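You operate a simulated robot arm through the tools that you are given. There is no shell and no other tool. Be economical: measure what you need, move in short steps, check, and stop when the job is done.

Carry out the task below with a simulated two-armed robot. There is one attempt and no reset: what you move stays moved.

TASK
On the right half of the bench, fold the blue cloth in half.

The check looks at the end state, three seconds after you hand in, the way a careful person would. Anything else that was tipped, shoved, dropped, spilled or broken makes it a failure. Flat cloth is picked up by pressing the open fingertips on it (5 to 10 N) and closing them slowly along it; thin cloth reads only 2 to 8 mm in the jaws.

THE ROBOT
Two 7-joint arms with two-finger parallel grippers on one trunk, on a base that drives. Base frame: it is fixed to the floor where the robot stands at the start and does not move with it; the origin is under the middle of the robot, x ahead of it, y to its left, z up. Units: m, rad, N and s.
The left shoulder is at the start at [0.07, 0.134, 1.151], the right one opposite. Places, roughly: right half of the bench [0.7, 0.2, 0.8]. Payload 1.57 kg a hand.
The TCP of each hand is the grasp point between the finger pads, 0.03 m short of the fingertips. In the tool frame z runs along the fingers and y along their closing line. The gripper opens to 0.08 m. The fingers are 0.017 m wide and 0.012 m thick; the gripper's body (0.04 by 0.082 m) begins 0.08 m behind the TCP.
Orientation is that of the tool frame in the base frame, as a unit quaternion [x, y, z, w]. With the fingers straight down and closing along the base's y, the tool's x points along the base's -x, its y along +y and its z along -z.

THE INTERFACE
- The arms move only by the tool nudge_tool. It takes "left_moves", "right_moves" or both (then of equal length, played together; a hand with none holds still); each is a list of rows, each a list of 7 numbers: the opening, from 0 (shut) to 1 (fully open), then the shift along the base's x, y, z in mm, then the turn, a rotation vector about the base's x, y, z in rad. In form: [[gripper, x, y, z, rx, ry, rz], ...]. A call has 1 to 12 rows; each row shifts and turns the commanded pose from where the row before left it. A row lasts 0.2 s, in which the tool goes at most 0.05 m and 0.15 rad; a call with a longer step from one row to the next is refused whole, and so is a gripper value outside its range. A pose out of reach is approached as far as the arm can. The call stops where the force on the tool passes 40 N (or 10 N more than at its start, if that is more) or the arm is blocked; 0.2 s more then pass. Each finger travels about 0.153 m/s and halts on what it meets, pressing with about 35 N; the grip force reading is that of the motor and also rises with nothing between the fingers. The clock runs only during rows and for 0.2 s after the last one: add rows that do not move to give the fingers time. The reply holds the time, the measured pose of the TCP, the force on the tool along the base axes, the opening and the grip force, in the units named above and with some noise.
- Cameras (640 x 400 px; columns grow to the right, rows downward): "scene" is now at [0.1239, 0.0134, 1.3422]; the picture's right is [0.02, -1.00, 0.00], its down [-0.78, -0.02, -0.62] and it looks along [0.62, 0.01, -0.78] (base axes); focal length 283 px, centre (320, 200). "left" rides on the left gripper at [0.072, 0.007, -0.122] in its tool frame; the picture's right is [-0.09, 1.00, 0.00], its down [-0.84, -0.08, -0.54] and it looks along [-0.54, -0.05, 0.84] (tool axes); focal length 238 px, centre (320, 200). "right" rides on the right gripper at [0.072, -0.007, -0.122] in its tool frame; the picture's right is [0.09, 1.00, 0.00], its down [-0.84, 0.08, -0.54] and it looks along [-0.54, 0.05, 0.84] (tool axes); focal length 238 px, centre (320, 200). There is no depth. A picture from a camera that has moved, and an enlarged one, comes with that camera's place and axes in the base frame and with its lens. The place of the scene camera against the robot may be out by one fixed shift of up to 0.025 m in any direction.
- snapshot(camera): a new picture of that camera. No time passes.
- raise_lower(by): slides the trunk up (or, below 0, down) by that many m; the arms and the scene camera ride with it, the base frame stays. It gives what a move gives, with no picture.
- drive_base(legs): drives the robot by 1 to 6 legs, each [ahead, left, turn to the left] in m, m and rad, along the robot's own axes; the way and the turn of a leg run together, so that a leg with both is an arc; at most 1.5 m and 3.142 rad a leg. The arms and the cameras ride along, it lands a little off, and it stops where it bumps. It gives what a move gives.
- aim_head(pan, tilt): turns the head with the scene camera to pan (to the left, within 1.501 rad either way) and tilt (down, from -0.506 to 1.204), counted from straight ahead of the robot. It gives what a move gives.
- zoom(camera, box): a new picture of the part [left, top, right, bottom] of that camera's present view, enlarged. No time passes.
- close_job(): hands the job in; it is judged then, once.

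Work in short steps. Places have to be worked out from the pictures, the camera data and where the tool is seen: move nearer, look again, correct. Check each grasp and each placing, and mend what went wrong. You have 120 turns and 92 pictures in all, those below and enlarged ones among them. Open the grippers and draw the arms clear of the work before you hand the job in, unless the task says otherwise; then end with one line.

The tools are called as name(argument=value, ...) on one line, values as JSON. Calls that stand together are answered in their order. nudge_tool: Moves the arms, as the interface text tells. Its arguments: {"type":"object","properties":{"left_moves":{"type":"array","items":{"type":"array","items":{"type":"number"}}},"right_moves":{"type":"array","items":{"type":"array","items":{"type":"number"}}}},"required":[]} The other tools are called the same way: raise_lower (by) slides the trunk up or down; drive_base (legs) drives the base; aim_head (pan, tilt) turns the head that bears the scene camera; snapshot (camera) takes a picture; zoom (camera, box) takes an enlarged picture of a part of a camera's view; close_job () hands the job in.

At the start:

```text
time: 0.0
left_tcp_pos: [0.4564, 0.1637, 1.0888]
left_tool_rot: [-0.001, 1.0, -0.001, 0.0]
left_contact_force: [1.0, 0.1, -0.2]
left_grip_width: 0.0799
left_grip_force: 0.1
right_tcp_pos: [0.47, -0.2154, 1.0879]
right_tool_rot: [0.001, 1.0, 0.001, 0.0]
right_contact_force: [-0.6, -0.7, 0.4]
right_grip_width: 0.08
right_grip_force: 0.1
trunk travel left (down, up): [-0.725, 0.215]
robot x, y, heading: [0.0053, -0.0, 0.003]
head pan, tilt: [0.023, 0.899]
```

scene: 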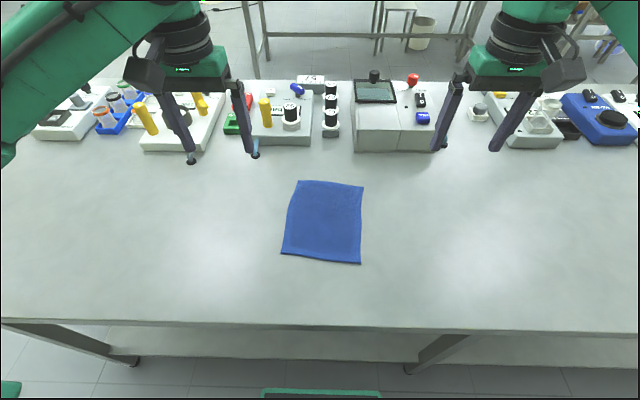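
right: 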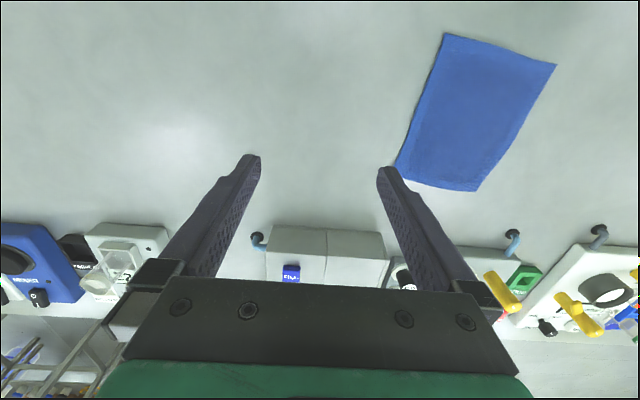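
left: 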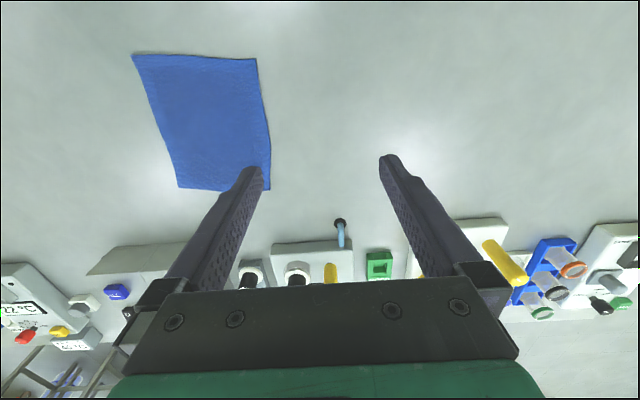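

The three views agree if the bench top is near z≈0.855. That puts the cloth corners at about near-left (.389,.088), near-right (.368,-.070), far-left (.584,.068) and far-right (.558,-.089). I'll turn both hands so the fingers close along the cloth's length, with the cameras outward, and bring them lower.

nudge_tool(left_moves=[[0.3, -4, -2, -8, 0, 0, -0.1408], [0.3, -4, -2, -8, 0, 0, -0.1408], [0.3, -4, -2, -8, 0, 0, -0.1408], [0.3, -4, -2, -8, 0, 0, -0.1408], [0.3, -4, -2, -8, 0, 0, -0.1408], [0.3, -4, -2, -8, 0, 0, -0.1408], [0.3, -4, -2, -8, 0, 0, -0.1408], [0.3, -4, -2, -8, 0, 0, -0.1408], [0.3, -4, -2, -8, 0, 0, -0.1408], [0.3, -4, -2, -8, 0, 0, -0.1408], [0.3, -4, -2, -8, 0, 0, -0.1408], [0.3, -4, -2, -8, 0, 0, -0.1408]], right_moves=[[0.3, -6, 5, -8, 0, 0, 0.1208], [0.3, -6, 5, -8, 0, 0, 0.1208], [0.3, -6, 5, -8, 0, 0, 0.1208], [0.3, -6, 5, -8, 0, 0, 0.1208], [0.3, -6, 5, -8, 0, 0, 0.1208], [0.3, -6, 5, -8, 0, 0, 0.1208], [0.3, -6, 5, -8, 0, 0, 0.1208], [0.3, -6, 5, -8, 0, 0, 0.1208], [0.3, -6, 5, -8, 0, 0, 0.1208], [0.3, -6, 5, -8, 0, 0, 0.1208], [0.3, -6, 5, -8, 0, 0, 0.1208], [0.3, -6, 5, -8, 0, 0, 0.1208]])

snapshot(camera="scene")

snapshot(camera="left")

snapshot(camera="right")

```text
time: 2.6
left_tcp_pos: [0.406, 0.1417, 0.9934]
left_tool_rot: [0.749, 0.662, -0.001, 0.0]
left_contact_force: [0.8, 0.4, -0.3]
left_grip_width: 0.0239
left_grip_force: 0.0
right_tcp_pos: [0.4005, -0.185, 1.0153]
right_tool_rot: [-0.305, 0.952, 0.02, 0.011]
right_contact_force: [-0.5, -0.5, 1.1]
right_grip_width: 0.0239
right_grip_force: 0.1
right hand out of reach, approached as far as the arm can: row 5, 6, 7, 8, 9, 10, 11, 12
trunk travel left (down, up): [-0.725, 0.215]
robot x, y, heading: [-0.0011, -0.0026, -0.002]
head pan, tilt: [0.023, 0.899]
```

```text
88 pictures are left
camera scene: at [0.1236, 0.013, 1.3422], right [0.02, -1.0, 0.0], down [-0.78, -0.02, -0.62], along [0.62, 0.01, -0.78], focal length 283 px, centre (320, 200)
```

scene: 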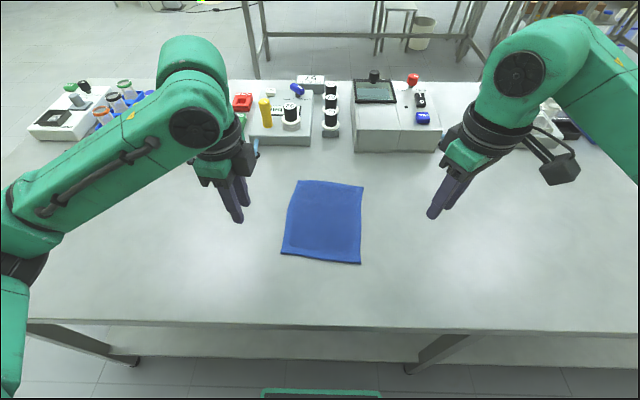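

```text
87 pictures are left
camera left: at [0.4233, 0.2101, 1.1143], right [0.98, -0.21, 0.0], down [-0.18, -0.82, 0.54], along [-0.12, -0.53, -0.84], focal length 238 px, centre (320, 200)
```

left: 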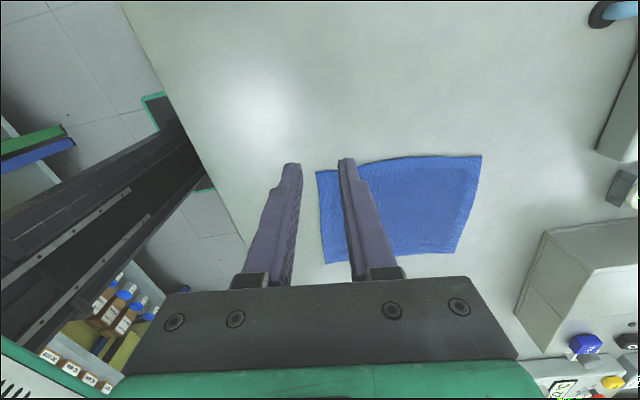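

```text
86 pictures are left
camera right: at [0.3435, -0.2375, 1.1349], right [-0.65, 0.76, 0.03], down [0.63, 0.52, 0.57], along [0.42, 0.39, -0.82], focal length 238 px, centre (320, 200)
```

right: 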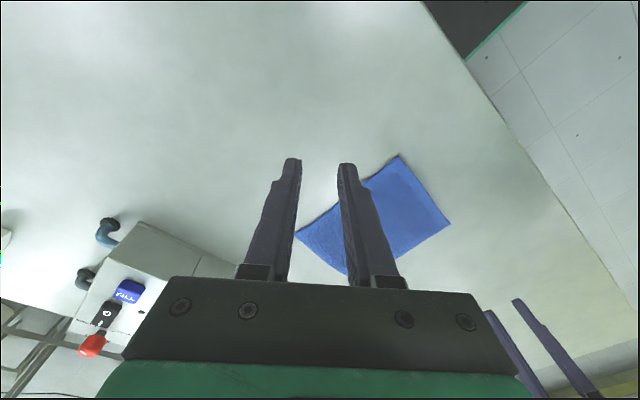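

The left hand is turned as wanted. The right wrist hit its limit, so I'll turn it back and use it closing along the near edge instead. This first part shows how the commanded pose carried over.

nudge_tool(right_moves=[[0.3, 0, 0, 0, 0, 0, -0.15], [0.3, 0, 0, 0, 0, 0, -0.15], [0.3, 0, 0, 0, 0, 0, -0.15], [0.3, 0, 0, 0, 0, 0, -0.15], [0.3, 0, 0, 0, 0, 0, -0.15]])

```text
time: 3.8
left_tcp_pos: [0.4073, 0.1404, 0.9928]
left_tool_rot: [0.747, 0.664, -0.001, 0.001]
left_contact_force: [-0.1, 0.2, -0.1]
left_grip_width: 0.0241
left_grip_force: 0.0
right_tcp_pos: [0.4044, -0.1856, 1.0157]
right_tool_rot: [0.066, 0.998, 0.015, 0.018]
right_contact_force: [0.4, 0.2, 0.7]
right_grip_width: 0.0238
right_grip_force: 0.1
trunk travel left (down, up): [-0.725, 0.215]
robot x, y, heading: [-0.0005, 0.0015, 0.0]
head pan, tilt: [0.023, 0.899]
```

The right hand now lies along the near edge. The left camera confirms the near corners at (.392,.089) and (.371,-.070). I'll bring both hands over their grip points, tilting the left wrist slightly outward.

nudge_tool(left_moves=[[0.3, 0, -18, -18, -0.05, 0, 0], [0.3, 0, -19, -18, -0.05, 0, 0], [0.3, 0, -19, -18, -0.05, 0, 0], [0.3, 0, -19, -18, 0, 0, 0]], right_moves=[[0.3, -5, 30, -25, 0, 0, 0], [0.3, -5, 30, -25, 0, 0, 0], [0.3, -5, 30, -25, 0, 0, 0], [0.3, -4, 30, -20, 0, 0, 0]])

snapshot(camera="scene")

snapshot(camera="left")

snapshot(camera="right")

```text
time: 4.8
left_tcp_pos: [0.4069, 0.0659, 0.9209]
left_tool_rot: [0.745, 0.663, -0.05, 0.056]
left_contact_force: [0.6, 0.9, -0.2]
left_grip_width: 0.0239
left_grip_force: 0.2
right_tcp_pos: [0.3822, -0.0645, 0.9222]
right_tool_rot: [0.066, 0.998, 0.014, 0.018]
right_contact_force: [-0.6, 0.8, -0.6]
right_grip_width: 0.0242
right_grip_force: 0.0
trunk travel left (down, up): [-0.725, 0.215]
robot x, y, heading: [-0.0018, -0.0002, -0.001]
head pan, tilt: [0.023, 0.899]
```

```text
85 pictures are left
camera scene: at [0.1248, 0.014, 1.3421], right [0.02, -1.0, 0.0], down [-0.78, -0.02, -0.62], along [0.62, 0.01, -0.78], focal length 283 px, centre (320, 200)
```

scene: 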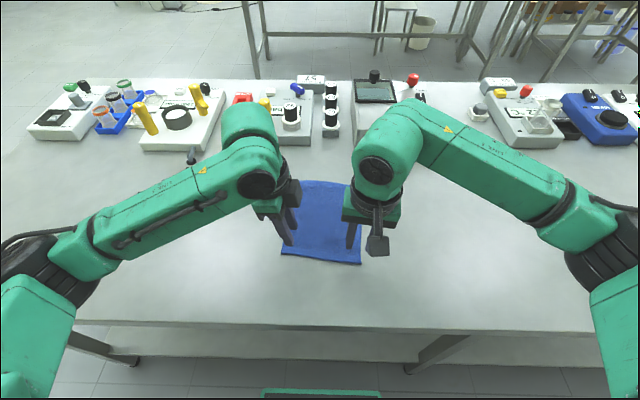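

```text
84 pictures are left
camera left: at [0.4236, 0.1535, 1.0293], right [0.98, -0.21, 0.03], down [-0.17, -0.73, 0.66], along [-0.11, -0.65, -0.75], focal length 238 px, centre (320, 200)
```

left: 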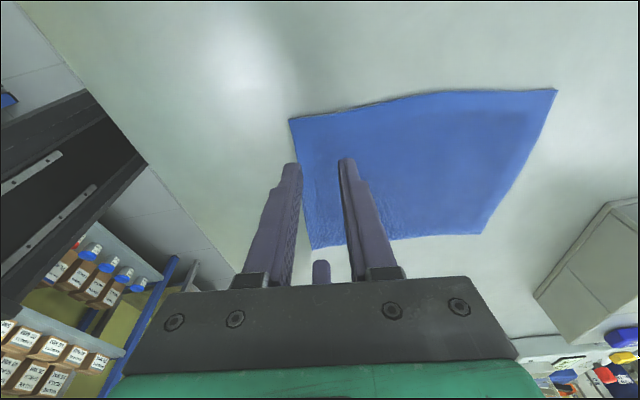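

```text
83 pictures are left
camera right: at [0.3057, -0.0641, 1.0408], right [0.04, 1.0, 0.03], down [0.82, -0.05, 0.57], along [0.57, 0.0, -0.82], focal length 238 px, centre (320, 200)
```

right: 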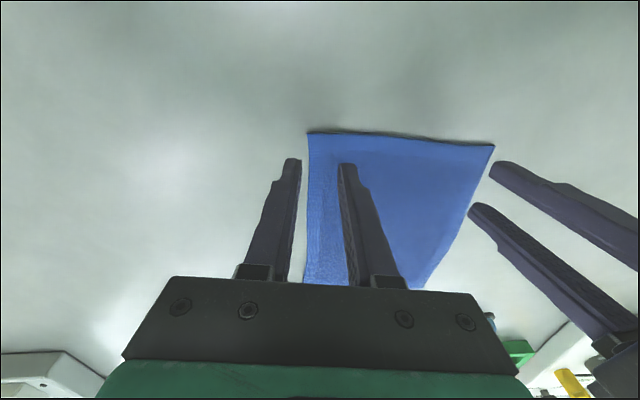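

All views fit a surface z of about .853–.86, so touch should come at TCP z≈.885. I'll make small lateral corrections and lower both hands to just above the cloth.

nudge_tool(left_moves=[[0.3, 2, 0, -9, 0, 0, 0], [0.3, 2, 0, -9, 0, 0, 0], [0.3, 0, 0, -6, 0, 0, 0]], right_moves=[[0.3, 2, 10, -9, 0, 0, 0], [0.3, 2, 9, -9, 0, 0, 0], [0.3, 0, 0, -6, 0, 0, 0]])

snapshot(camera="left")

snapshot(camera="right")

```text
time: 5.6
left_tcp_pos: [0.4119, 0.0649, 0.8976]
left_tool_rot: [0.746, 0.662, -0.049, 0.056]
left_contact_force: [0.0, 1.0, -1.2]
left_grip_width: 0.024
left_grip_force: 0.1
right_tcp_pos: [0.3863, -0.0463, 0.8981]
right_tool_rot: [0.064, 0.998, 0.014, 0.018]
right_contact_force: [-0.6, -1.0, -0.1]
right_grip_width: 0.0239
right_grip_force: 0.1
trunk travel left (down, up): [-0.725, 0.215]
robot x, y, heading: [0.0005, -0.0002, -0.002]
head pan, tilt: [0.023, 0.899]
```

```text
82 pictures are left
camera left: at [0.4273, 0.152, 1.0064], right [0.98, -0.21, 0.03], down [-0.18, -0.73, 0.66], along [-0.11, -0.65, -0.75], focal length 238 px, centre (320, 200)
```

left: 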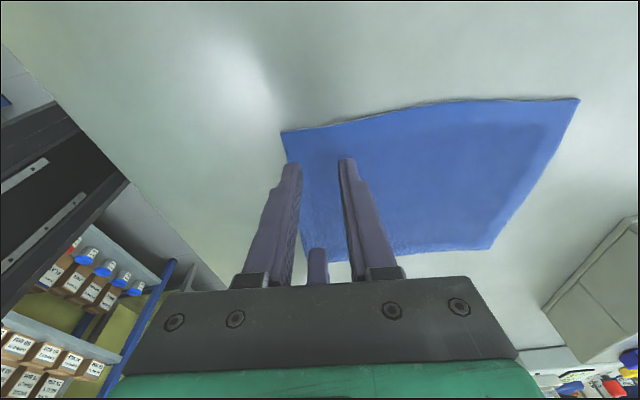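

```text
81 pictures are left
camera right: at [0.3097, -0.0466, 1.0175], right [0.04, 1.0, 0.03], down [0.82, -0.05, 0.57], along [0.57, 0.0, -0.82], focal length 238 px, centre (320, 200)
```

right: 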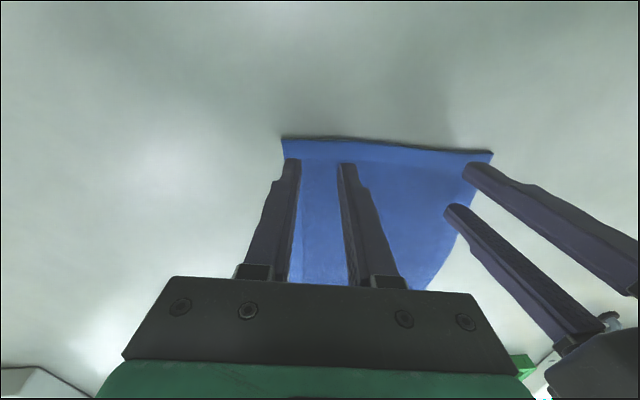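

Both hands sit inside the near edge as planned. Next I lower in small steps and watch the force.

nudge_tool(left_moves=[[0.3, 0, 0, -3, 0, 0, 0], [0.3, 0, 0, -3, 0, 0, 0], [0.3, 0, 0, -2, 0, 0, 0]], right_moves=[[0.3, 0, 0, -3, 0, 0, 0], [0.3, 0, 0, -3, 0, 0, 0], [0.3, 0, 0, -2, 0, 0, 0]])

```text
time: 6.4
left_tcp_pos: [0.4115, 0.0645, 0.8884]
left_tool_rot: [0.746, 0.661, -0.05, 0.057]
left_contact_force: [-0.4, -0.3, 0.1]
left_grip_width: 0.0238
left_grip_force: 0.1
right_tcp_pos: [0.3876, -0.0461, 0.8899]
right_tool_rot: [0.064, 0.998, 0.014, 0.017]
right_contact_force: [0.2, 0.2, -0.1]
right_grip_width: 0.0238
right_grip_force: 0.0
trunk travel left (down, up): [-0.725, 0.215]
robot x, y, heading: [-0.0019, 0.0026, -0.002]
head pan, tilt: [0.023, 0.899]
```

No contact yet, so I go on down.

nudge_tool(left_moves=[[0.3, 0, 0, -2, 0, 0, 0], [0.3, 0, 0, -2, 0, 0, 0]], right_moves=[[0.3, 0, 0, -2, 0, 0, 0], [0.3, 0, 0, -2, 0, 0, 0]])

```text
time: 7.0
left_tcp_pos: [0.4111, 0.0641, 0.8851]
left_tool_rot: [0.746, 0.662, -0.05, 0.056]
left_contact_force: [0.0, -0.4, 1.0]
left_grip_width: 0.024
left_grip_force: 0.1
right_tcp_pos: [0.3883, -0.0452, 0.8855]
right_tool_rot: [0.064, 0.998, 0.013, 0.017]
right_contact_force: [0.6, 1.3, -0.2]
right_grip_width: 0.0238
right_grip_force: 0.0
trunk travel left (down, up): [-0.725, 0.215]
robot x, y, heading: [-0.0006, -0.0014, -0.004]
head pan, tilt: [0.023, 0.899]
```

Still no clear force; another 3 mm.

nudge_tool(left_moves=[[0.3, 0, 0, -1.5, 0, 0, 0], [0.3, 0, 0, -1.5, 0, 0, 0]], right_moves=[[0.3, 0, 0, -1.5, 0, 0, 0], [0.3, 0, 0, -1.5, 0, 0, 0]])

```text
time: 7.6
left_tcp_pos: [0.4117, 0.0641, 0.8841]
left_tool_rot: [0.746, 0.662, -0.049, 0.057]
left_contact_force: [2.1, 2.5, 11.9]
left_grip_width: 0.0237
left_grip_force: 0.0
right_tcp_pos: [0.3863, -0.0466, 0.8837]
right_tool_rot: [0.065, 0.998, 0.014, 0.018]
right_contact_force: [0.9, 0.9, 5.1]
right_grip_width: 0.0237
right_grip_force: 0.0
trunk travel left (down, up): [-0.725, 0.215]
robot x, y, heading: [-0.0018, 0.0004, 0.001]
head pan, tilt: [0.023, 0.899]
```

Contact: left 12 N, right 5 N. I'll ease the left, press the right a touch more, and close both slowly.

nudge_tool(left_moves=[[0.3, 0, 0, -0.0, 0, 0, 0], [0.27, 0, 0, 0.4, 0, 0, 0], [0.24, 0, 0, 0, 0, 0, 0], [0.21, 0, 0, 0, 0, 0, 0], [0.18, 0, 0, 0, 0, 0, 0], [0.15, 0, 0, 0, 0, 0, 0], [0.12, 0, 0, 0, 0, 0, 0], [0.09, 0, 0, 0, 0, 0, 0], [0.06, 0, 0, 0, 0, 0, 0], [0.03, 0, 0, 0, 0, 0, 0], [0, 0, 0, 0, 0, 0, 0], [0, 0, 0, 0, 0, 0, 0]], right_moves=[[0.3, 0, 0, -0.4, 0, 0, 0], [0.27, 0, 0, 0, 0, 0, 0], [0.24, 0, 0, 0, 0, 0, 0], [0.21, 0, 0, 0, 0, 0, 0], [0.18, 0, 0, 0, 0, 0, 0], [0.15, 0, 0, 0, 0, 0, 0], [0.12, 0, 0, 0, 0, 0, 0], [0.09, 0, 0, 0, 0, 0, 0], [0.06, 0, 0, 0, 0, 0, 0], [0.03, 0, 0, 0, 0, 0, 0], [0, 0, 0, 0, 0, 0, 0], [0, 0, 0, 0, 0, 0, 0]])

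snapshot(camera="left")

snapshot(camera="right")

```text
time: 10.2
left_tcp_pos: [0.4092, 0.0653, 0.884]
left_tool_rot: [0.745, 0.662, -0.049, 0.056]
left_contact_force: [-0.3, -1.1, 9.5]
left_grip_width: 0.0039
left_grip_force: 25.0
right_tcp_pos: [0.3868, -0.0461, 0.8839]
right_tool_rot: [0.064, 0.998, 0.014, 0.019]
right_contact_force: [0.0, 0.0, 12.7]
right_grip_width: 0.0
right_grip_force: 21.2
trunk travel left (down, up): [-0.725, 0.215]
robot x, y, heading: [0.0011, 0.0007, 0.006]
head pan, tilt: [0.023, 0.899]
```

```text
80 pictures are left
camera left: at [0.4247, 0.1517, 0.9928], right [0.98, -0.21, 0.03], down [-0.18, -0.73, 0.66], along [-0.11, -0.65, -0.75], focal length 238 px, centre (320, 200)
```

left: 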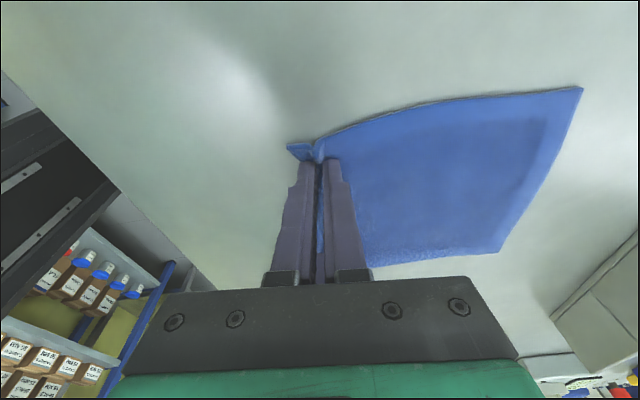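

```text
79 pictures are left
camera right: at [0.3085, -0.0461, 1.0017], right [0.04, 1.0, 0.03], down [0.82, -0.05, 0.57], along [0.57, 0.0, -0.82], focal length 238 px, centre (320, 200)
```

right: 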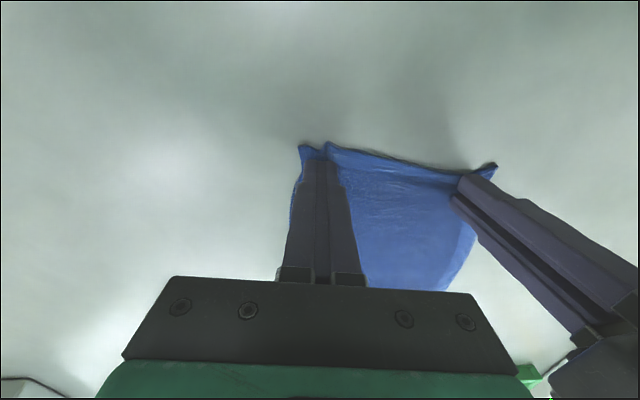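

The left has cloth (3.9 mm). The right reads 0.0, which is doubtful, so I'll look closer.

zoom(camera="right", box=[240, 120, 400, 220])

```text
4.00 times, centred on (320, 170) of right
camera zoom: at [0.3085, -0.0461, 1.0017], right [0.04, 1.0, 0.03], down [0.82, -0.05, 0.57], along [0.57, 0.0, -0.82], focal length 953 px, centre (320, 320)
```

zoom: 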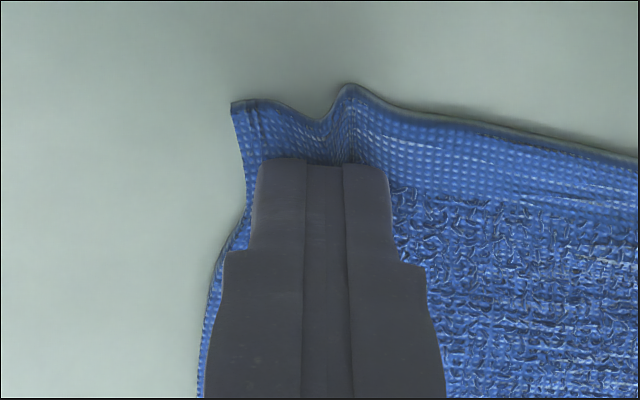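

The cloth is bunched but not clearly in the pads. I'll reopen the right slowly while it is pressed, then close again from a bit wider.

nudge_tool(right_moves=[[0.1, 0, 0, 0, 0, 0, 0], [0.2, 0, 0, 0, 0, 0, 0], [0.3, 0, 0, 0, 0, 0, 0], [0.4, 0, 0, 0, 0, 0, 0], [0.4, 0, 0, 0, 0, 0, 0]])

zoom(camera="right", box=[240, 120, 400, 220])

```text
time: 11.4
left_tcp_pos: [0.4078, 0.0661, 0.884]
left_tool_rot: [0.745, 0.663, -0.049, 0.057]
left_contact_force: [-0.3, -1.8, 9.6]
left_grip_width: 0.0038
left_grip_force: 24.6
right_tcp_pos: [0.3853, -0.0467, 0.8835]
right_tool_rot: [0.064, 0.998, 0.015, 0.019]
right_contact_force: [0.8, 2.8, 14.5]
right_grip_width: 0.0242
right_grip_force: 0.2
trunk travel left (down, up): [-0.725, 0.215]
robot x, y, heading: [-0.0007, -0.0002, -0.003]
head pan, tilt: [0.023, 0.899]
```

```text
4.00 times, centred on (320, 170) of right
camera zoom: at [0.3085, -0.0455, 1.0018], right [0.04, 1.0, 0.03], down [0.82, -0.05, 0.57], along [0.57, 0.0, -0.82], focal length 953 px, centre (320, 320)
```

zoom: 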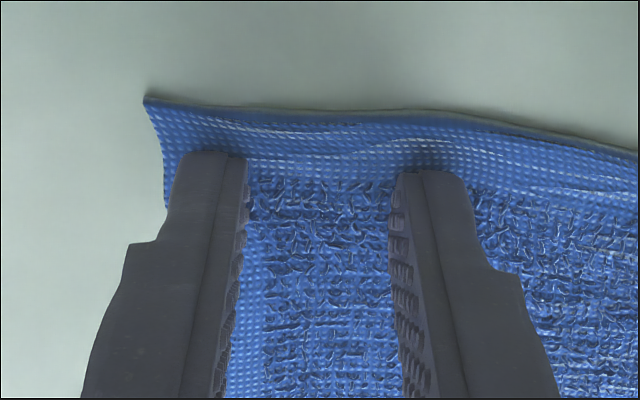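

The +y finger rides about 0.7 mm high because of the leftover tilt. I'll lift the right a little, level it, open to 0.4 and press again.

nudge_tool(right_moves=[[0.4, 0, 0, 3, -0.03, 0.038, 0], [0.4, 1, 2, 0, 0, 0, 0], [0.4, 0, 0, -1.5, 0, 0, 0], [0.4, 0, 0, -1.0, 0, 0, 0]])

snapshot(camera="right")

```text
time: 12.4
left_tcp_pos: [0.4107, 0.063, 0.884]
left_tool_rot: [0.746, 0.662, -0.049, 0.056]
left_contact_force: [-1.2, 0.7, 13.0]
left_grip_width: 0.0039
left_grip_force: 24.6
right_tcp_pos: [0.3874, -0.0436, 0.8836]
right_tool_rot: [0.064, 0.998, -0.001, 0.001]
right_contact_force: [0.2, -1.5, 4.1]
right_grip_width: 0.0311
right_grip_force: 0.1
trunk travel left (down, up): [-0.725, 0.215]
robot x, y, heading: [0.0041, 0.0015, 0.001]
head pan, tilt: [0.023, 0.899]
```

```text
76 pictures are left
camera right: at [0.3146, -0.0406, 1.0052], right [0.04, 1.0, 0.0], down [0.84, -0.03, 0.54], along [0.54, -0.02, -0.84], focal length 238 px, centre (320, 200)
```

right: 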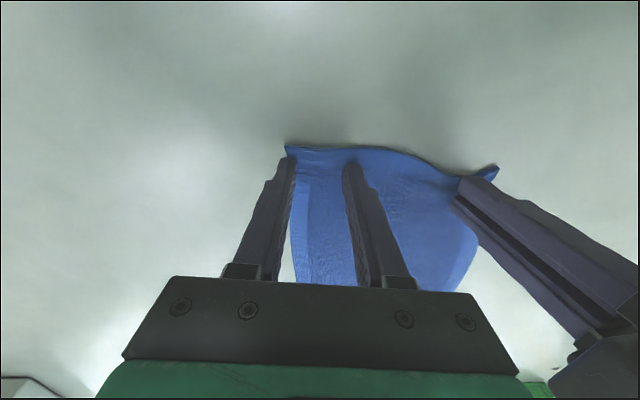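

The outer finger sits on the cloth's side edge. I'll shift 4 mm inward, press to about 8 N and close slowly.

nudge_tool(right_moves=[[0.4, 0, 0, 2, 0, 0, 0], [0.4, 0, 5, 0, 0, 0, 0], [0.4, 0, 0, -2.4, 0, 0, 0], [0.36, 0, 0, 0, 0, 0, 0], [0.32, 0, 0, 0, 0, 0, 0], [0.28, 0, 0, 0, 0, 0, 0], [0.23, 0, 0, 0, 0, 0, 0], [0.18, 0, 0, 0, 0, 0, 0], [0.13, 0, 0, 0, 0, 0, 0], [0.08, 0, 0, 0, 0, 0, 0], [0.03, 0, 0, 0, 0, 0, 0], [0, 0, 0, 0, 0, 0, 0]])

zoom(camera="right", box=[240, 120, 400, 220])

```text
time: 15.0
left_tcp_pos: [0.4096, 0.0637, 0.8824]
left_tool_rot: [0.746, 0.662, -0.05, 0.057]
left_contact_force: [-1.4, -0.9, 10.8]
left_grip_width: 0.0036
left_grip_force: 24.8
right_tcp_pos: [0.3879, -0.0402, 0.8834]
right_tool_rot: [0.065, 0.998, -0.002, 0.0]
right_contact_force: [0.7, 0.7, 9.7]
right_grip_width: 0.0036
right_grip_force: 24.4
trunk travel left (down, up): [-0.725, 0.215]
robot x, y, heading: [0.0003, 0.0025, 0.005]
head pan, tilt: [0.023, 0.899]
```

```text
4.00 times, centred on (320, 170) of right
camera zoom: at [0.3147, -0.036, 1.0044], right [0.04, 1.0, 0.0], down [0.84, -0.03, 0.54], along [0.54, -0.02, -0.84], focal length 953 px, centre (320, 320)
```

zoom: 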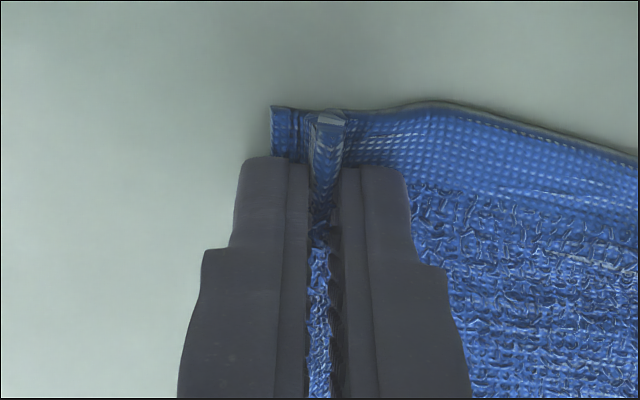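

The right now holds well (3.6 mm), with the wrinkle square to the edge so the edge itself stays free. The left's wrinkle is parallel to the edge and would leave a folded-back flap, so I'll release it, turn the hand to match the right and re-grip.

nudge_tool(left_moves=[[0.1, 0, 0, 0, 0, 0, 0], [0.2, 0, 0, 0, 0, 0, 0], [0.3, 0, 0, 0, 0, 0, 0], [0.35, 0, 0, 1, 0, 0, 0], [0.35, 0, 1, 10, 0, 0, 0], [0.35, 0, 5, 30, 0, 0, 0], [0.35, 0, 20, 30, 0.15, 0, 0], [0.35, 0, 20, 0, 0, 0, 0.13], [0.35, 0, 0, 0, 0, 0, 0.13], [0.35, 0, 0, 0, 0, 0, 0.13], [0.35, 0, 0, 0, 0, 0, 0.13], [0.35, 0, 0, 0, 0, 0, 0.13]])

nudge_tool(left_moves=[[0.4, 0, 0, 0, 0, 0, 0.131], [0.4, 0, 0, 0, 0, 0, 0.131], [0.4, 0, 0, 0, 0, 0, 0.131], [0.4, 0, 0, 0, 0, 0, 0.131], [0.4, 0, 0, 0, 0, 0, 0.131], [0.4, 0, 0, 0, 0, 0, 0.131], [0.4, 0, 0, 0, 0, 0, 0.131]])

snapshot(camera="left")

snapshot(camera="scene")

```text
time: 17.6
left_tcp_pos: [0.4111, 0.1122, 0.955]
left_tool_rot: [0.496, 0.868, 0.0, -0.001]
left_contact_force: [-0.4, 0.1, 0.7]
left_grip_width: 0.028
left_grip_force: 0.1
right_tcp_pos: [0.3874, -0.0389, 0.8817]
right_tool_rot: [0.064, 0.998, -0.002, 0.001]
right_contact_force: [-1.1, -0.8, 15.4]
right_grip_width: 0.0034
right_grip_force: 24.9
trunk travel left (down, up): [-0.725, 0.215]
robot x, y, heading: [-0.0009, 0.0011, 0.0]
head pan, tilt: [0.023, 0.899]
```

```text
time: 19.2
left_tcp_pos: [0.4095, 0.1115, 0.9544]
left_tool_rot: [0.059, 0.998, 0.001, 0.001]
left_contact_force: [0.6, 0.3, 0.2]
left_grip_width: 0.0318
left_grip_force: 0.0
right_tcp_pos: [0.3884, -0.0402, 0.8832]
right_tool_rot: [0.064, 0.998, -0.002, 0.0]
right_contact_force: [-0.1, 0.0, 14.3]
right_grip_width: 0.0036
right_grip_force: 24.9
trunk travel left (down, up): [-0.725, 0.215]
robot x, y, heading: [0.0004, 0.0014, -0.002]
head pan, tilt: [0.023, 0.899]
```

```text
74 pictures are left
camera left: at [0.34, 0.1253, 1.0751], right [0.21, 0.98, 0.0], down [0.82, -0.18, 0.54], along [0.53, -0.11, -0.84], focal length 238 px, centre (320, 200)
```

left: 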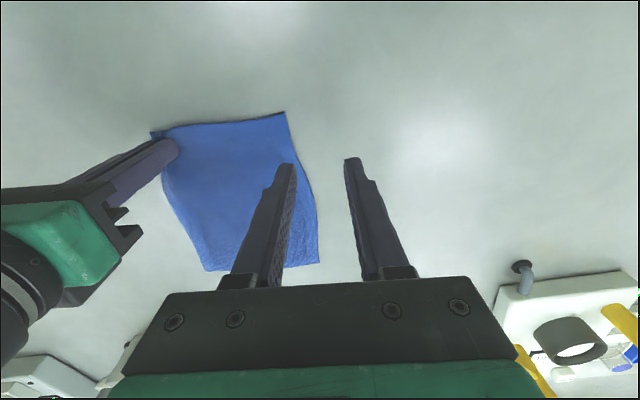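

```text
73 pictures are left
camera scene: at [0.1215, 0.0135, 1.3424], right [0.02, -1.0, 0.0], down [-0.78, -0.02, -0.62], along [0.62, 0.01, -0.78], focal length 283 px, centre (320, 200)
```

scene: 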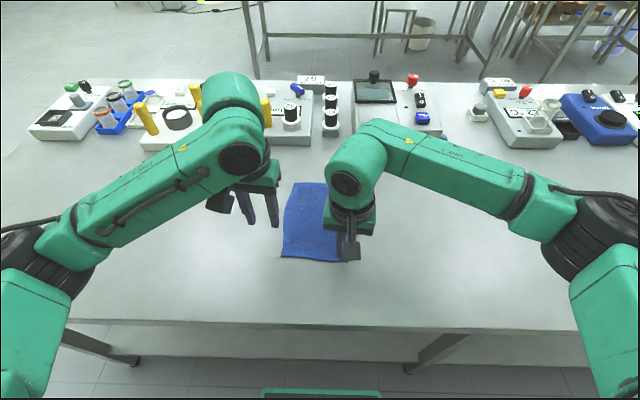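

The near-left corner now sits at about (.382,.085). I'll bring the left hand over (.393,.060) and down to just above the cloth.

nudge_tool(left_moves=[[0.32, -8, -17, -16, 0, 0, 0], [0.32, -8, -17, -16, 0, 0, 0], [0.32, 0, -9, -16, 0, 0, 0], [0.32, 0, -8, -14, 0, 0, 0]])

snapshot(camera="left")

snapshot(camera="scene")

```text
time: 20.2
left_tcp_pos: [0.3945, 0.0586, 0.8909]
left_tool_rot: [0.06, 0.998, -0.001, 0.001]
left_contact_force: [1.0, 1.0, 0.7]
left_grip_width: 0.0257
left_grip_force: 0.0
right_tcp_pos: [0.3884, -0.0397, 0.883]
right_tool_rot: [0.065, 0.998, -0.001, 0.0]
right_contact_force: [-0.8, -0.8, 14.6]
right_grip_width: 0.0038
right_grip_force: 24.9
trunk travel left (down, up): [-0.725, 0.215]
robot x, y, heading: [0.0018, 0.0013, 0.0]
head pan, tilt: [0.023, 0.899]
```

```text
72 pictures are left
camera left: at [0.3243, 0.0741, 1.0117], right [0.21, 0.98, 0.0], down [0.82, -0.18, 0.54], along [0.53, -0.12, -0.84], focal length 238 px, centre (320, 200)
```

left: 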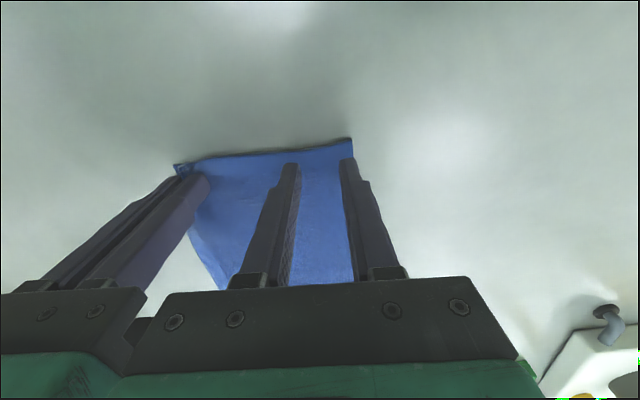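

```text
71 pictures are left
camera scene: at [0.1216, 0.0134, 1.3424], right [0.02, -1.0, 0.0], down [-0.78, -0.02, -0.62], along [0.62, 0.01, -0.78], focal length 283 px, centre (320, 200)
```

scene: 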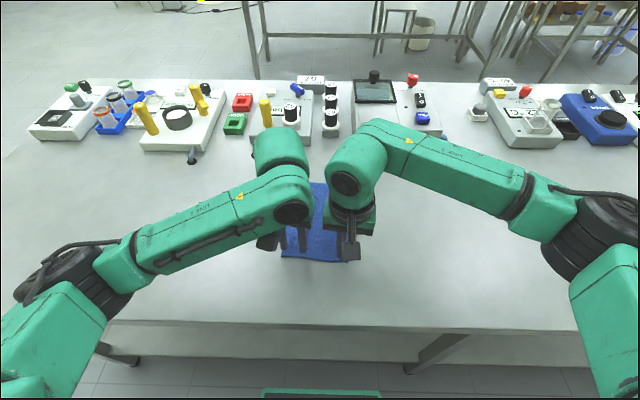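

The left is lined up, and it clears the right hand narrowly. Pressing down to contact.

nudge_tool(left_moves=[[0.32, 0, -1, -3, 0, 0, 0], [0.32, 0, 0, -2, 0, 0, 0], [0.32, 0, 0, -1.5, 0, 0, 0], [0.32, 0, 0, -1, 0, 0, 0]])

```text
time: 21.2
left_tcp_pos: [0.3936, 0.059, 0.8848]
left_tool_rot: [0.061, 0.998, 0.0, 0.001]
left_contact_force: [0.6, -1.4, 1.4]
left_grip_width: 0.0259
left_grip_force: 0.0
right_tcp_pos: [0.3883, -0.0384, 0.8819]
right_tool_rot: [0.064, 0.998, -0.002, 0.001]
right_contact_force: [-0.5, -0.2, 14.5]
right_grip_width: 0.0037
right_grip_force: 24.5
trunk travel left (down, up): [-0.725, 0.215]
robot x, y, heading: [-0.0014, -0.0001, 0.001]
head pan, tilt: [0.023, 0.899]
```

Barely touching; a bit further.

nudge_tool(left_moves=[[0.32, 0, 0, -0.8, 0, 0, 0], [0.32, 0, 0, -0.5, 0, 0, 0]])

```text
time: 21.8
left_tcp_pos: [0.3948, 0.0591, 0.8825]
left_tool_rot: [0.061, 0.998, 0.0, 0.0]
left_contact_force: [-1.0, -1.4, 4.7]
left_grip_width: 0.0261
left_grip_force: 0.3
right_tcp_pos: [0.3883, -0.0403, 0.8824]
right_tool_rot: [0.065, 0.998, -0.002, 0.001]
right_contact_force: [1.1, 1.3, 12.8]
right_grip_width: 0.0036
right_grip_force: 24.3
trunk travel left (down, up): [-0.725, 0.215]
robot x, y, heading: [-0.0009, 0.0008, -0.001]
head pan, tilt: [0.023, 0.899]
```

The left presses 4.7 N. I'll add 0.4 mm and close slowly.

nudge_tool(left_moves=[[0.32, 0, 0, -0.4, 0, 0, 0], [0.29, 0, 0, 0, 0, 0, 0], [0.26, 0, 0, 0, 0, 0, 0], [0.23, 0, 0, 0, 0, 0, 0], [0.19, 0, 0, 0, 0, 0, 0], [0.15, 0, 0, 0, 0, 0, 0], [0.12, 0, 0, 0, 0, 0, 0], [0.09, 0, 0, 0, 0, 0, 0], [0.06, 0, 0, 0, 0, 0, 0], [0.03, 0, 0, 0, 0, 0, 0], [0, 0, 0, 0, 0, 0, 0], [0, 0, 0, 0, 0, 0, 0]])

snapshot(camera="left")

```text
time: 24.4
left_tcp_pos: [0.3944, 0.0589, 0.8848]
left_tool_rot: [0.062, 0.998, -0.001, 0.0]
left_contact_force: [0.9, -0.2, 7.8]
left_grip_width: 0.0
left_grip_force: 21.5
right_tcp_pos: [0.3879, -0.0394, 0.8825]
right_tool_rot: [0.064, 0.998, -0.002, 0.001]
right_contact_force: [2.5, -0.4, 13.0]
right_grip_width: 0.0036
right_grip_force: 23.9
trunk travel left (down, up): [-0.725, 0.215]
robot x, y, heading: [0.0007, 0.0004, 0.001]
head pan, tilt: [0.023, 0.899]
```

```text
70 pictures are left
camera left: at [0.3244, 0.074, 1.004], right [0.21, 0.98, 0.0], down [0.82, -0.18, 0.54], along [0.53, -0.12, -0.84], focal length 238 px, centre (320, 200)
```

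left: 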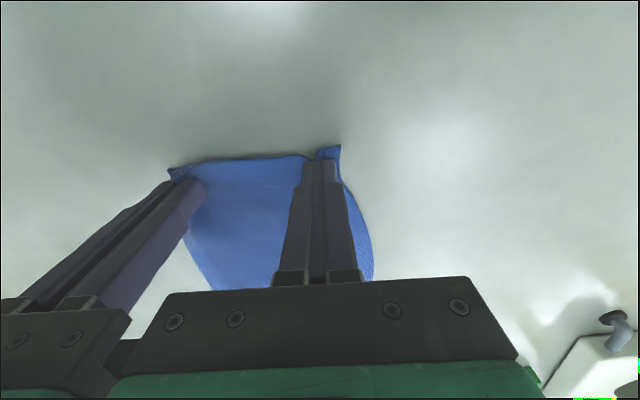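

It missed (0.0). As with the right, I'll use a wider opening and a slightly firmer press.

nudge_tool(left_moves=[[0.15, 0, 0, 0, 0, 0, 0], [0.3, 0, 0, 0, 0, 0, 0], [0.44, 0, 0, 2, 0, 0, 0], [0.44, 1, -4, 0, 0, 0, 0], [0.44, 0, 0, -1.5, 0, 0, 0], [0.44, 0, 0, -0.7, 0, 0, 0]])

snapshot(camera="left")

```text
time: 25.8
left_tcp_pos: [0.3946, 0.0558, 0.8828]
left_tool_rot: [0.061, 0.998, 0.0, 0.001]
left_contact_force: [-1.2, -0.2, 4.6]
left_grip_width: 0.0351
left_grip_force: 0.0
right_tcp_pos: [0.3886, -0.0392, 0.884]
right_tool_rot: [0.065, 0.998, -0.002, 0.001]
right_contact_force: [1.4, -1.2, 13.9]
right_grip_width: 0.0037
right_grip_force: 25.1
trunk travel left (down, up): [-0.725, 0.215]
robot x, y, heading: [0.0002, 0.0001, -0.004]
head pan, tilt: [0.023, 0.899]
```

```text
69 pictures are left
camera left: at [0.3251, 0.0701, 1.004], right [0.21, 0.98, 0.0], down [0.82, -0.18, 0.54], along [0.53, -0.12, -0.84], focal length 238 px, centre (320, 200)
```

left: 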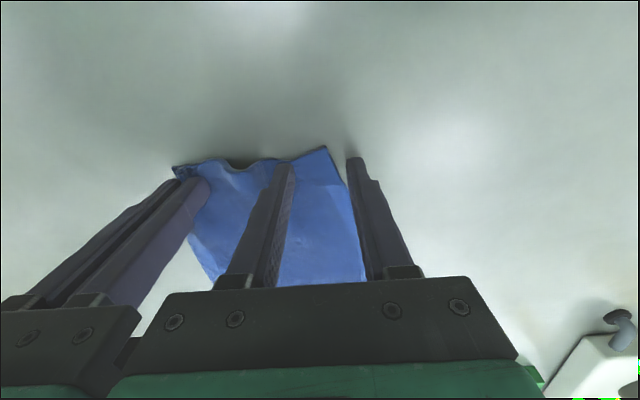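

The cloth's left corner has been dragged inward, so the outer finger is on bare bench. The inner finger is on cloth, so I'll press and pull the corner back out about 14 mm, then lift and look.

nudge_tool(left_moves=[[0.44, 0, 0, -0.6, 0, 0, 0], [0.44, -1, 4, 0, 0, 0, 0], [0.44, -1, 5, 0, 0, 0, 0], [0.44, 0, 5, 0, 0, 0, 0], [0.44, 0, 0, 5, 0, 0, 0]])

snapshot(camera="left")

```text
time: 27.0
left_tcp_pos: [0.3918, 0.0675, 0.8864]
left_tool_rot: [0.061, 0.998, 0.001, -0.002]
left_contact_force: [-0.2, 0.2, 0.6]
left_grip_width: 0.0351
left_grip_force: 0.1
right_tcp_pos: [0.3883, -0.0397, 0.8824]
right_tool_rot: [0.064, 0.998, -0.002, 0.0]
right_contact_force: [-1.1, -1.1, 14.9]
right_grip_width: 0.0035
right_grip_force: 24.5
trunk travel left (down, up): [-0.725, 0.215]
robot x, y, heading: [-0.0014, -0.002, -0.003]
head pan, tilt: [0.023, 0.899]
```

```text
68 pictures are left
camera left: at [0.3234, 0.0831, 1.0066], right [0.21, 0.98, 0.0], down [0.82, -0.18, 0.54], along [0.53, -0.11, -0.84], focal length 238 px, centre (320, 200)
```

left: 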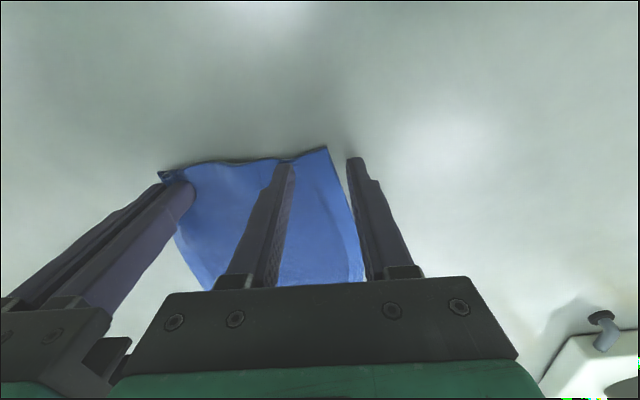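

The corner is back out. I'll move the left 17 mm inward and 5 mm forward with a 0.32 opening, and check before pressing.

nudge_tool(left_moves=[[0.32, 2, -6, 0, 0, 0, 0], [0.32, 3, -6, 0, 0, 0, 0], [0.32, 0, -5, 0, 0, 0, 0]])

snapshot(camera="left")

```text
time: 27.8
left_tcp_pos: [0.3977, 0.0519, 0.887]
left_tool_rot: [0.061, 0.998, -0.001, 0.0]
left_contact_force: [0.6, 0.1, 0.7]
left_grip_width: 0.0254
left_grip_force: 0.1
right_tcp_pos: [0.3886, -0.0395, 0.8832]
right_tool_rot: [0.065, 0.998, -0.002, 0.0]
right_contact_force: [-2.0, -2.3, 14.5]
right_grip_width: 0.0035
right_grip_force: 24.4
trunk travel left (down, up): [-0.725, 0.215]
robot x, y, heading: [-0.0008, -0.0013, -0.0]
head pan, tilt: [0.023, 0.899]
```

```text
67 pictures are left
camera left: at [0.3277, 0.0661, 1.0081], right [0.21, 0.98, 0.0], down [0.82, -0.18, 0.54], along [0.53, -0.12, -0.84], focal length 238 px, centre (320, 200)
```

left: 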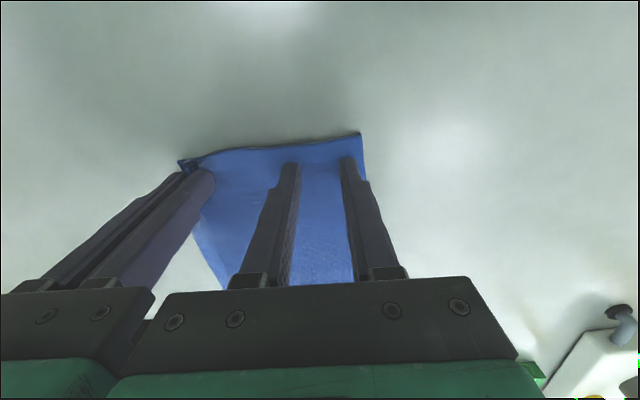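

Both fingers are well inside the cloth. I'll open to 0.38 and press down.

nudge_tool(left_moves=[[0.38, -3, 1, 0, 0, 0, 0], [0.38, 0, 0, -2, 0, 0, 0], [0.38, 0, 0, -1.2, 0, 0, 0], [0.38, 0, 0, -0.8, 0, 0, 0]])

```text
time: 28.8
left_tcp_pos: [0.3949, 0.0521, 0.8845]
left_tool_rot: [0.061, 0.998, 0.0, 0.001]
left_contact_force: [-0.4, 0.6, 5.5]
left_grip_width: 0.0304
left_grip_force: 0.0
right_tcp_pos: [0.387, -0.0395, 0.8829]
right_tool_rot: [0.064, 0.998, -0.002, 0.001]
right_contact_force: [-1.7, -2.0, 12.4]
right_grip_width: 0.0038
right_grip_force: 24.1
trunk travel left (down, up): [-0.725, 0.215]
robot x, y, heading: [0.0003, -0.0014, -0.003]
head pan, tilt: [0.023, 0.899]
```

Pressing 5.5 N; a further 0.6 mm, then close slowly.

nudge_tool(left_moves=[[0.38, 0, 0, -0.6, 0, 0, 0], [0.34, 0, 0, 0, 0, 0, 0], [0.3, 0, 0, 0, 0, 0, 0], [0.26, 0, 0, 0, 0, 0, 0], [0.22, 0, 0, 0, 0, 0, 0], [0.18, 0, 0, 0, 0, 0, 0], [0.14, 0, 0, 0, 0, 0, 0], [0.1, 0, 0, 0, 0, 0, 0], [0.06, 0, 0, 0, 0, 0, 0], [0.03, 0, 0, 0, 0, 0, 0], [0, 0, 0, 0, 0, 0, 0], [0, 0, 0, 0, 0, 0, 0]])

snapshot(camera="left")

```text
time: 31.4
left_tcp_pos: [0.3959, 0.0511, 0.8841]
left_tool_rot: [0.061, 0.998, 0.0, 0.001]
left_contact_force: [0.3, -6.5, 11.1]
left_grip_width: 0.0038
left_grip_force: 25.1
right_tcp_pos: [0.388, -0.0403, 0.8831]
right_tool_rot: [0.065, 0.998, -0.003, 0.0]
right_contact_force: [1.0, 4.4, 9.0]
right_grip_width: 0.0037
right_grip_force: 24.3
trunk travel left (down, up): [-0.725, 0.215]
robot x, y, heading: [0.0008, -0.0013, 0.002]
head pan, tilt: [0.023, 0.899]
```

```text
66 pictures are left
camera left: at [0.325, 0.0666, 1.0037], right [0.21, 0.98, 0.0], down [0.82, -0.18, 0.54], along [0.53, -0.12, -0.84], focal length 238 px, centre (320, 200)
```

left: 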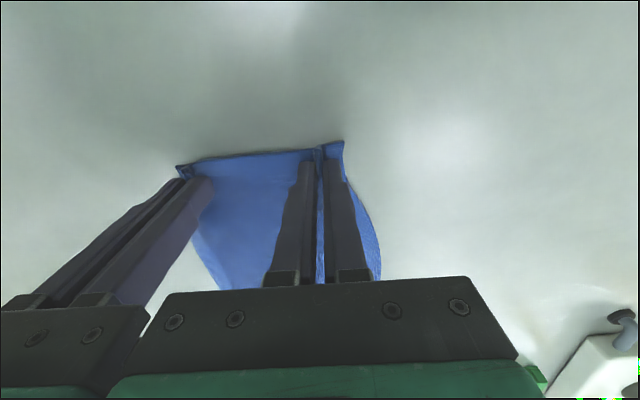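

Both hands grip (3.8 and 3.7 mm). Next I lift and swing the near edge forward in an arc, over the fold line at x≈.48.

nudge_tool(left_moves=[[0, 3, 0, 18, 0, 0, 0], [0, 8, -1, 18, 0, 0, 0], [0, 12, -1, 15, 0, 0, 0], [0, 15, -2, 10, 0, 0, 0], [0, 17, -2, 5, 0, 0, 0], [0, 17, -2, 0, 0, 0, 0], [0, 18, -2, -2, 0, 0, 0]], right_moves=[[0, 3, 0, 18, 0, 0, 0], [0, 8, -1, 18, 0, 0, 0], [0, 12, -1, 15, 0, 0, 0], [0, 15, -2, 10, 0, 0, 0], [0, 17, -2, 5, 0, 0, 0], [0, 17, -2, 0, 0, 0, 0], [0, 18, -2, -2, 0, 0, 0]])

snapshot(camera="scene")

snapshot(camera="left")

snapshot(camera="right")

```text
time: 33.0
left_tcp_pos: [0.4884, 0.0414, 0.9463]
left_tool_rot: [0.061, 0.998, 0.001, 0.0]
left_contact_force: [0.2, -4.1, 0.7]
left_grip_width: 0.0038
left_grip_force: 25.0
right_tcp_pos: [0.4819, -0.0491, 0.9465]
right_tool_rot: [0.064, 0.998, -0.002, -0.001]
right_contact_force: [-0.4, 3.8, -0.6]
right_grip_width: 0.0034
right_grip_force: 24.1
trunk travel left (down, up): [-0.725, 0.215]
robot x, y, heading: [-0.0021, -0.0021, -0.001]
head pan, tilt: [0.023, 0.899]
```

```text
65 pictures are left
camera scene: at [0.1251, 0.0131, 1.342], right [0.02, -1.0, 0.0], down [-0.78, -0.02, -0.62], along [0.62, 0.01, -0.78], focal length 283 px, centre (320, 200)
```

scene: 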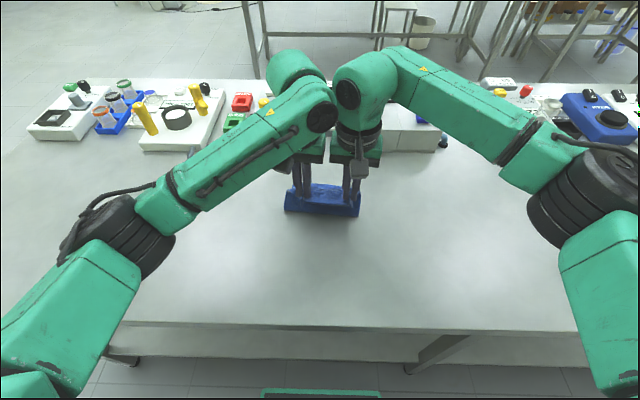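

```text
64 pictures are left
camera left: at [0.4177, 0.058, 1.067], right [0.21, 0.98, 0.0], down [0.82, -0.18, 0.54], along [0.53, -0.12, -0.84], focal length 238 px, centre (320, 200)
```

left: 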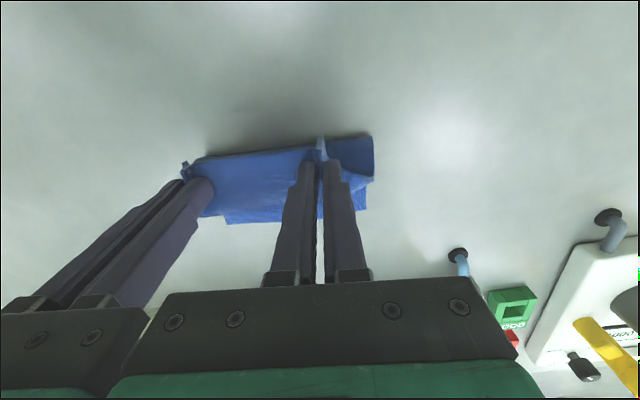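

```text
63 pictures are left
camera right: at [0.4082, -0.0456, 1.0677], right [0.04, 1.0, 0.0], down [0.84, -0.03, 0.54], along [0.54, -0.02, -0.84], focal length 238 px, centre (320, 200)
```

right: 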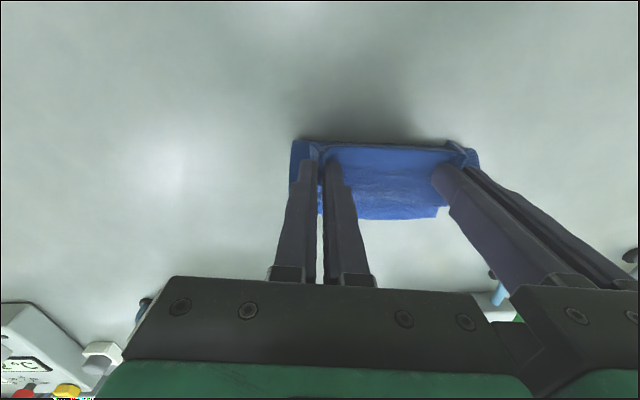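

The cloth stands up from the fold with the far edge still at about (.571,.074)–(.557,-.08). I'll continue the arc forward and down onto the far edge.

nudge_tool(left_moves=[[0, 17, -2, -4, 0, 0, 0], [0, 17, -1, -8, 0, 0, 0], [0, 15, -1, -11, 0, 0, 0], [0, 11, -1, -13, 0, 0, 0], [0, 6, -1, -13, 0, 0, 0], [0, 2, 0, -8, 0, 0, 0]], right_moves=[[0, 17, -2, -4, 0, 0, 0], [0, 17, -1, -8, 0, 0, 0], [0, 15, -1, -11, 0, 0, 0], [0, 11, -1, -13, 0, 0, 0], [0, 6, -1, -13, 0, 0, 0], [0, 2, 0, -8, 0, 0, 0]])

snapshot(camera="scene")

snapshot(camera="left")

snapshot(camera="right")

```text
time: 34.4
left_tcp_pos: [0.554, 0.0369, 0.8897]
left_tool_rot: [0.059, 0.998, -0.002, -0.001]
left_contact_force: [0.2, -6.4, 5.2]
left_grip_width: 0.0039
left_grip_force: 24.5
right_tcp_pos: [0.5466, -0.056, 0.89]
right_tool_rot: [0.066, 0.998, -0.001, 0.001]
right_contact_force: [1.5, 6.9, 3.3]
right_grip_width: 0.0037
right_grip_force: 24.9
trunk travel left (down, up): [-0.725, 0.215]
robot x, y, heading: [-0.0007, -0.001, -0.001]
head pan, tilt: [0.023, 0.899]
```

```text
62 pictures are left
camera scene: at [0.1213, 0.0134, 1.3427], right [0.02, -1.0, 0.0], down [-0.78, -0.02, -0.62], along [0.62, 0.01, -0.78], focal length 283 px, centre (320, 200)
```

scene: 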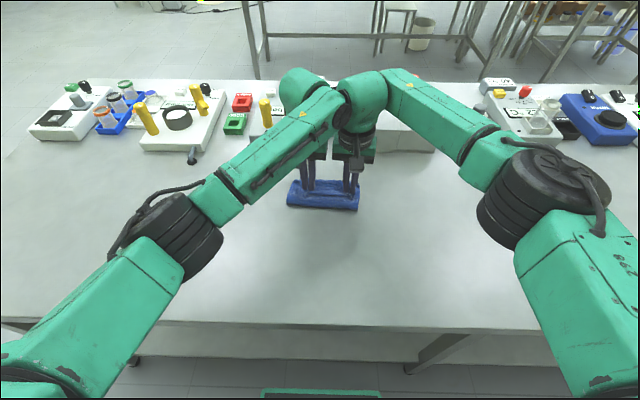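

```text
61 pictures are left
camera left: at [0.4833, 0.0524, 1.011], right [0.21, 0.98, 0.0], down [0.82, -0.17, 0.54], along [0.53, -0.12, -0.84], focal length 238 px, centre (320, 200)
```

left: 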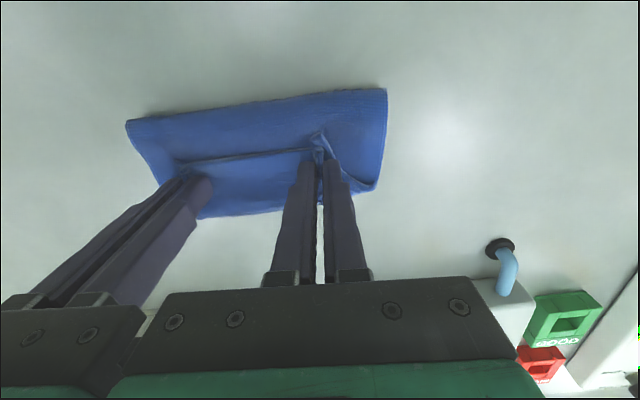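

```text
60 pictures are left
camera right: at [0.4733, -0.0517, 1.0116], right [0.04, 1.0, 0.0], down [0.84, -0.03, 0.54], along [0.54, -0.02, -0.84], focal length 238 px, centre (320, 200)
```

right: 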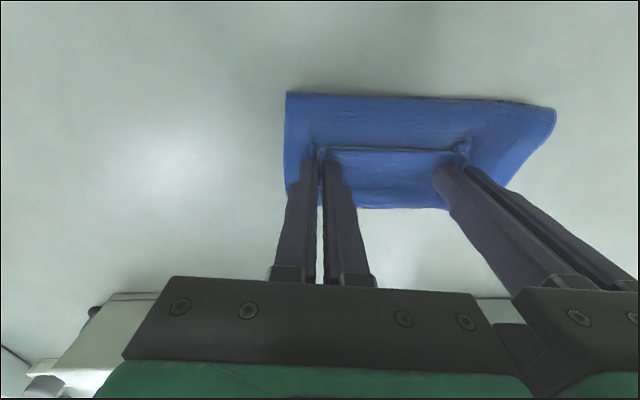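

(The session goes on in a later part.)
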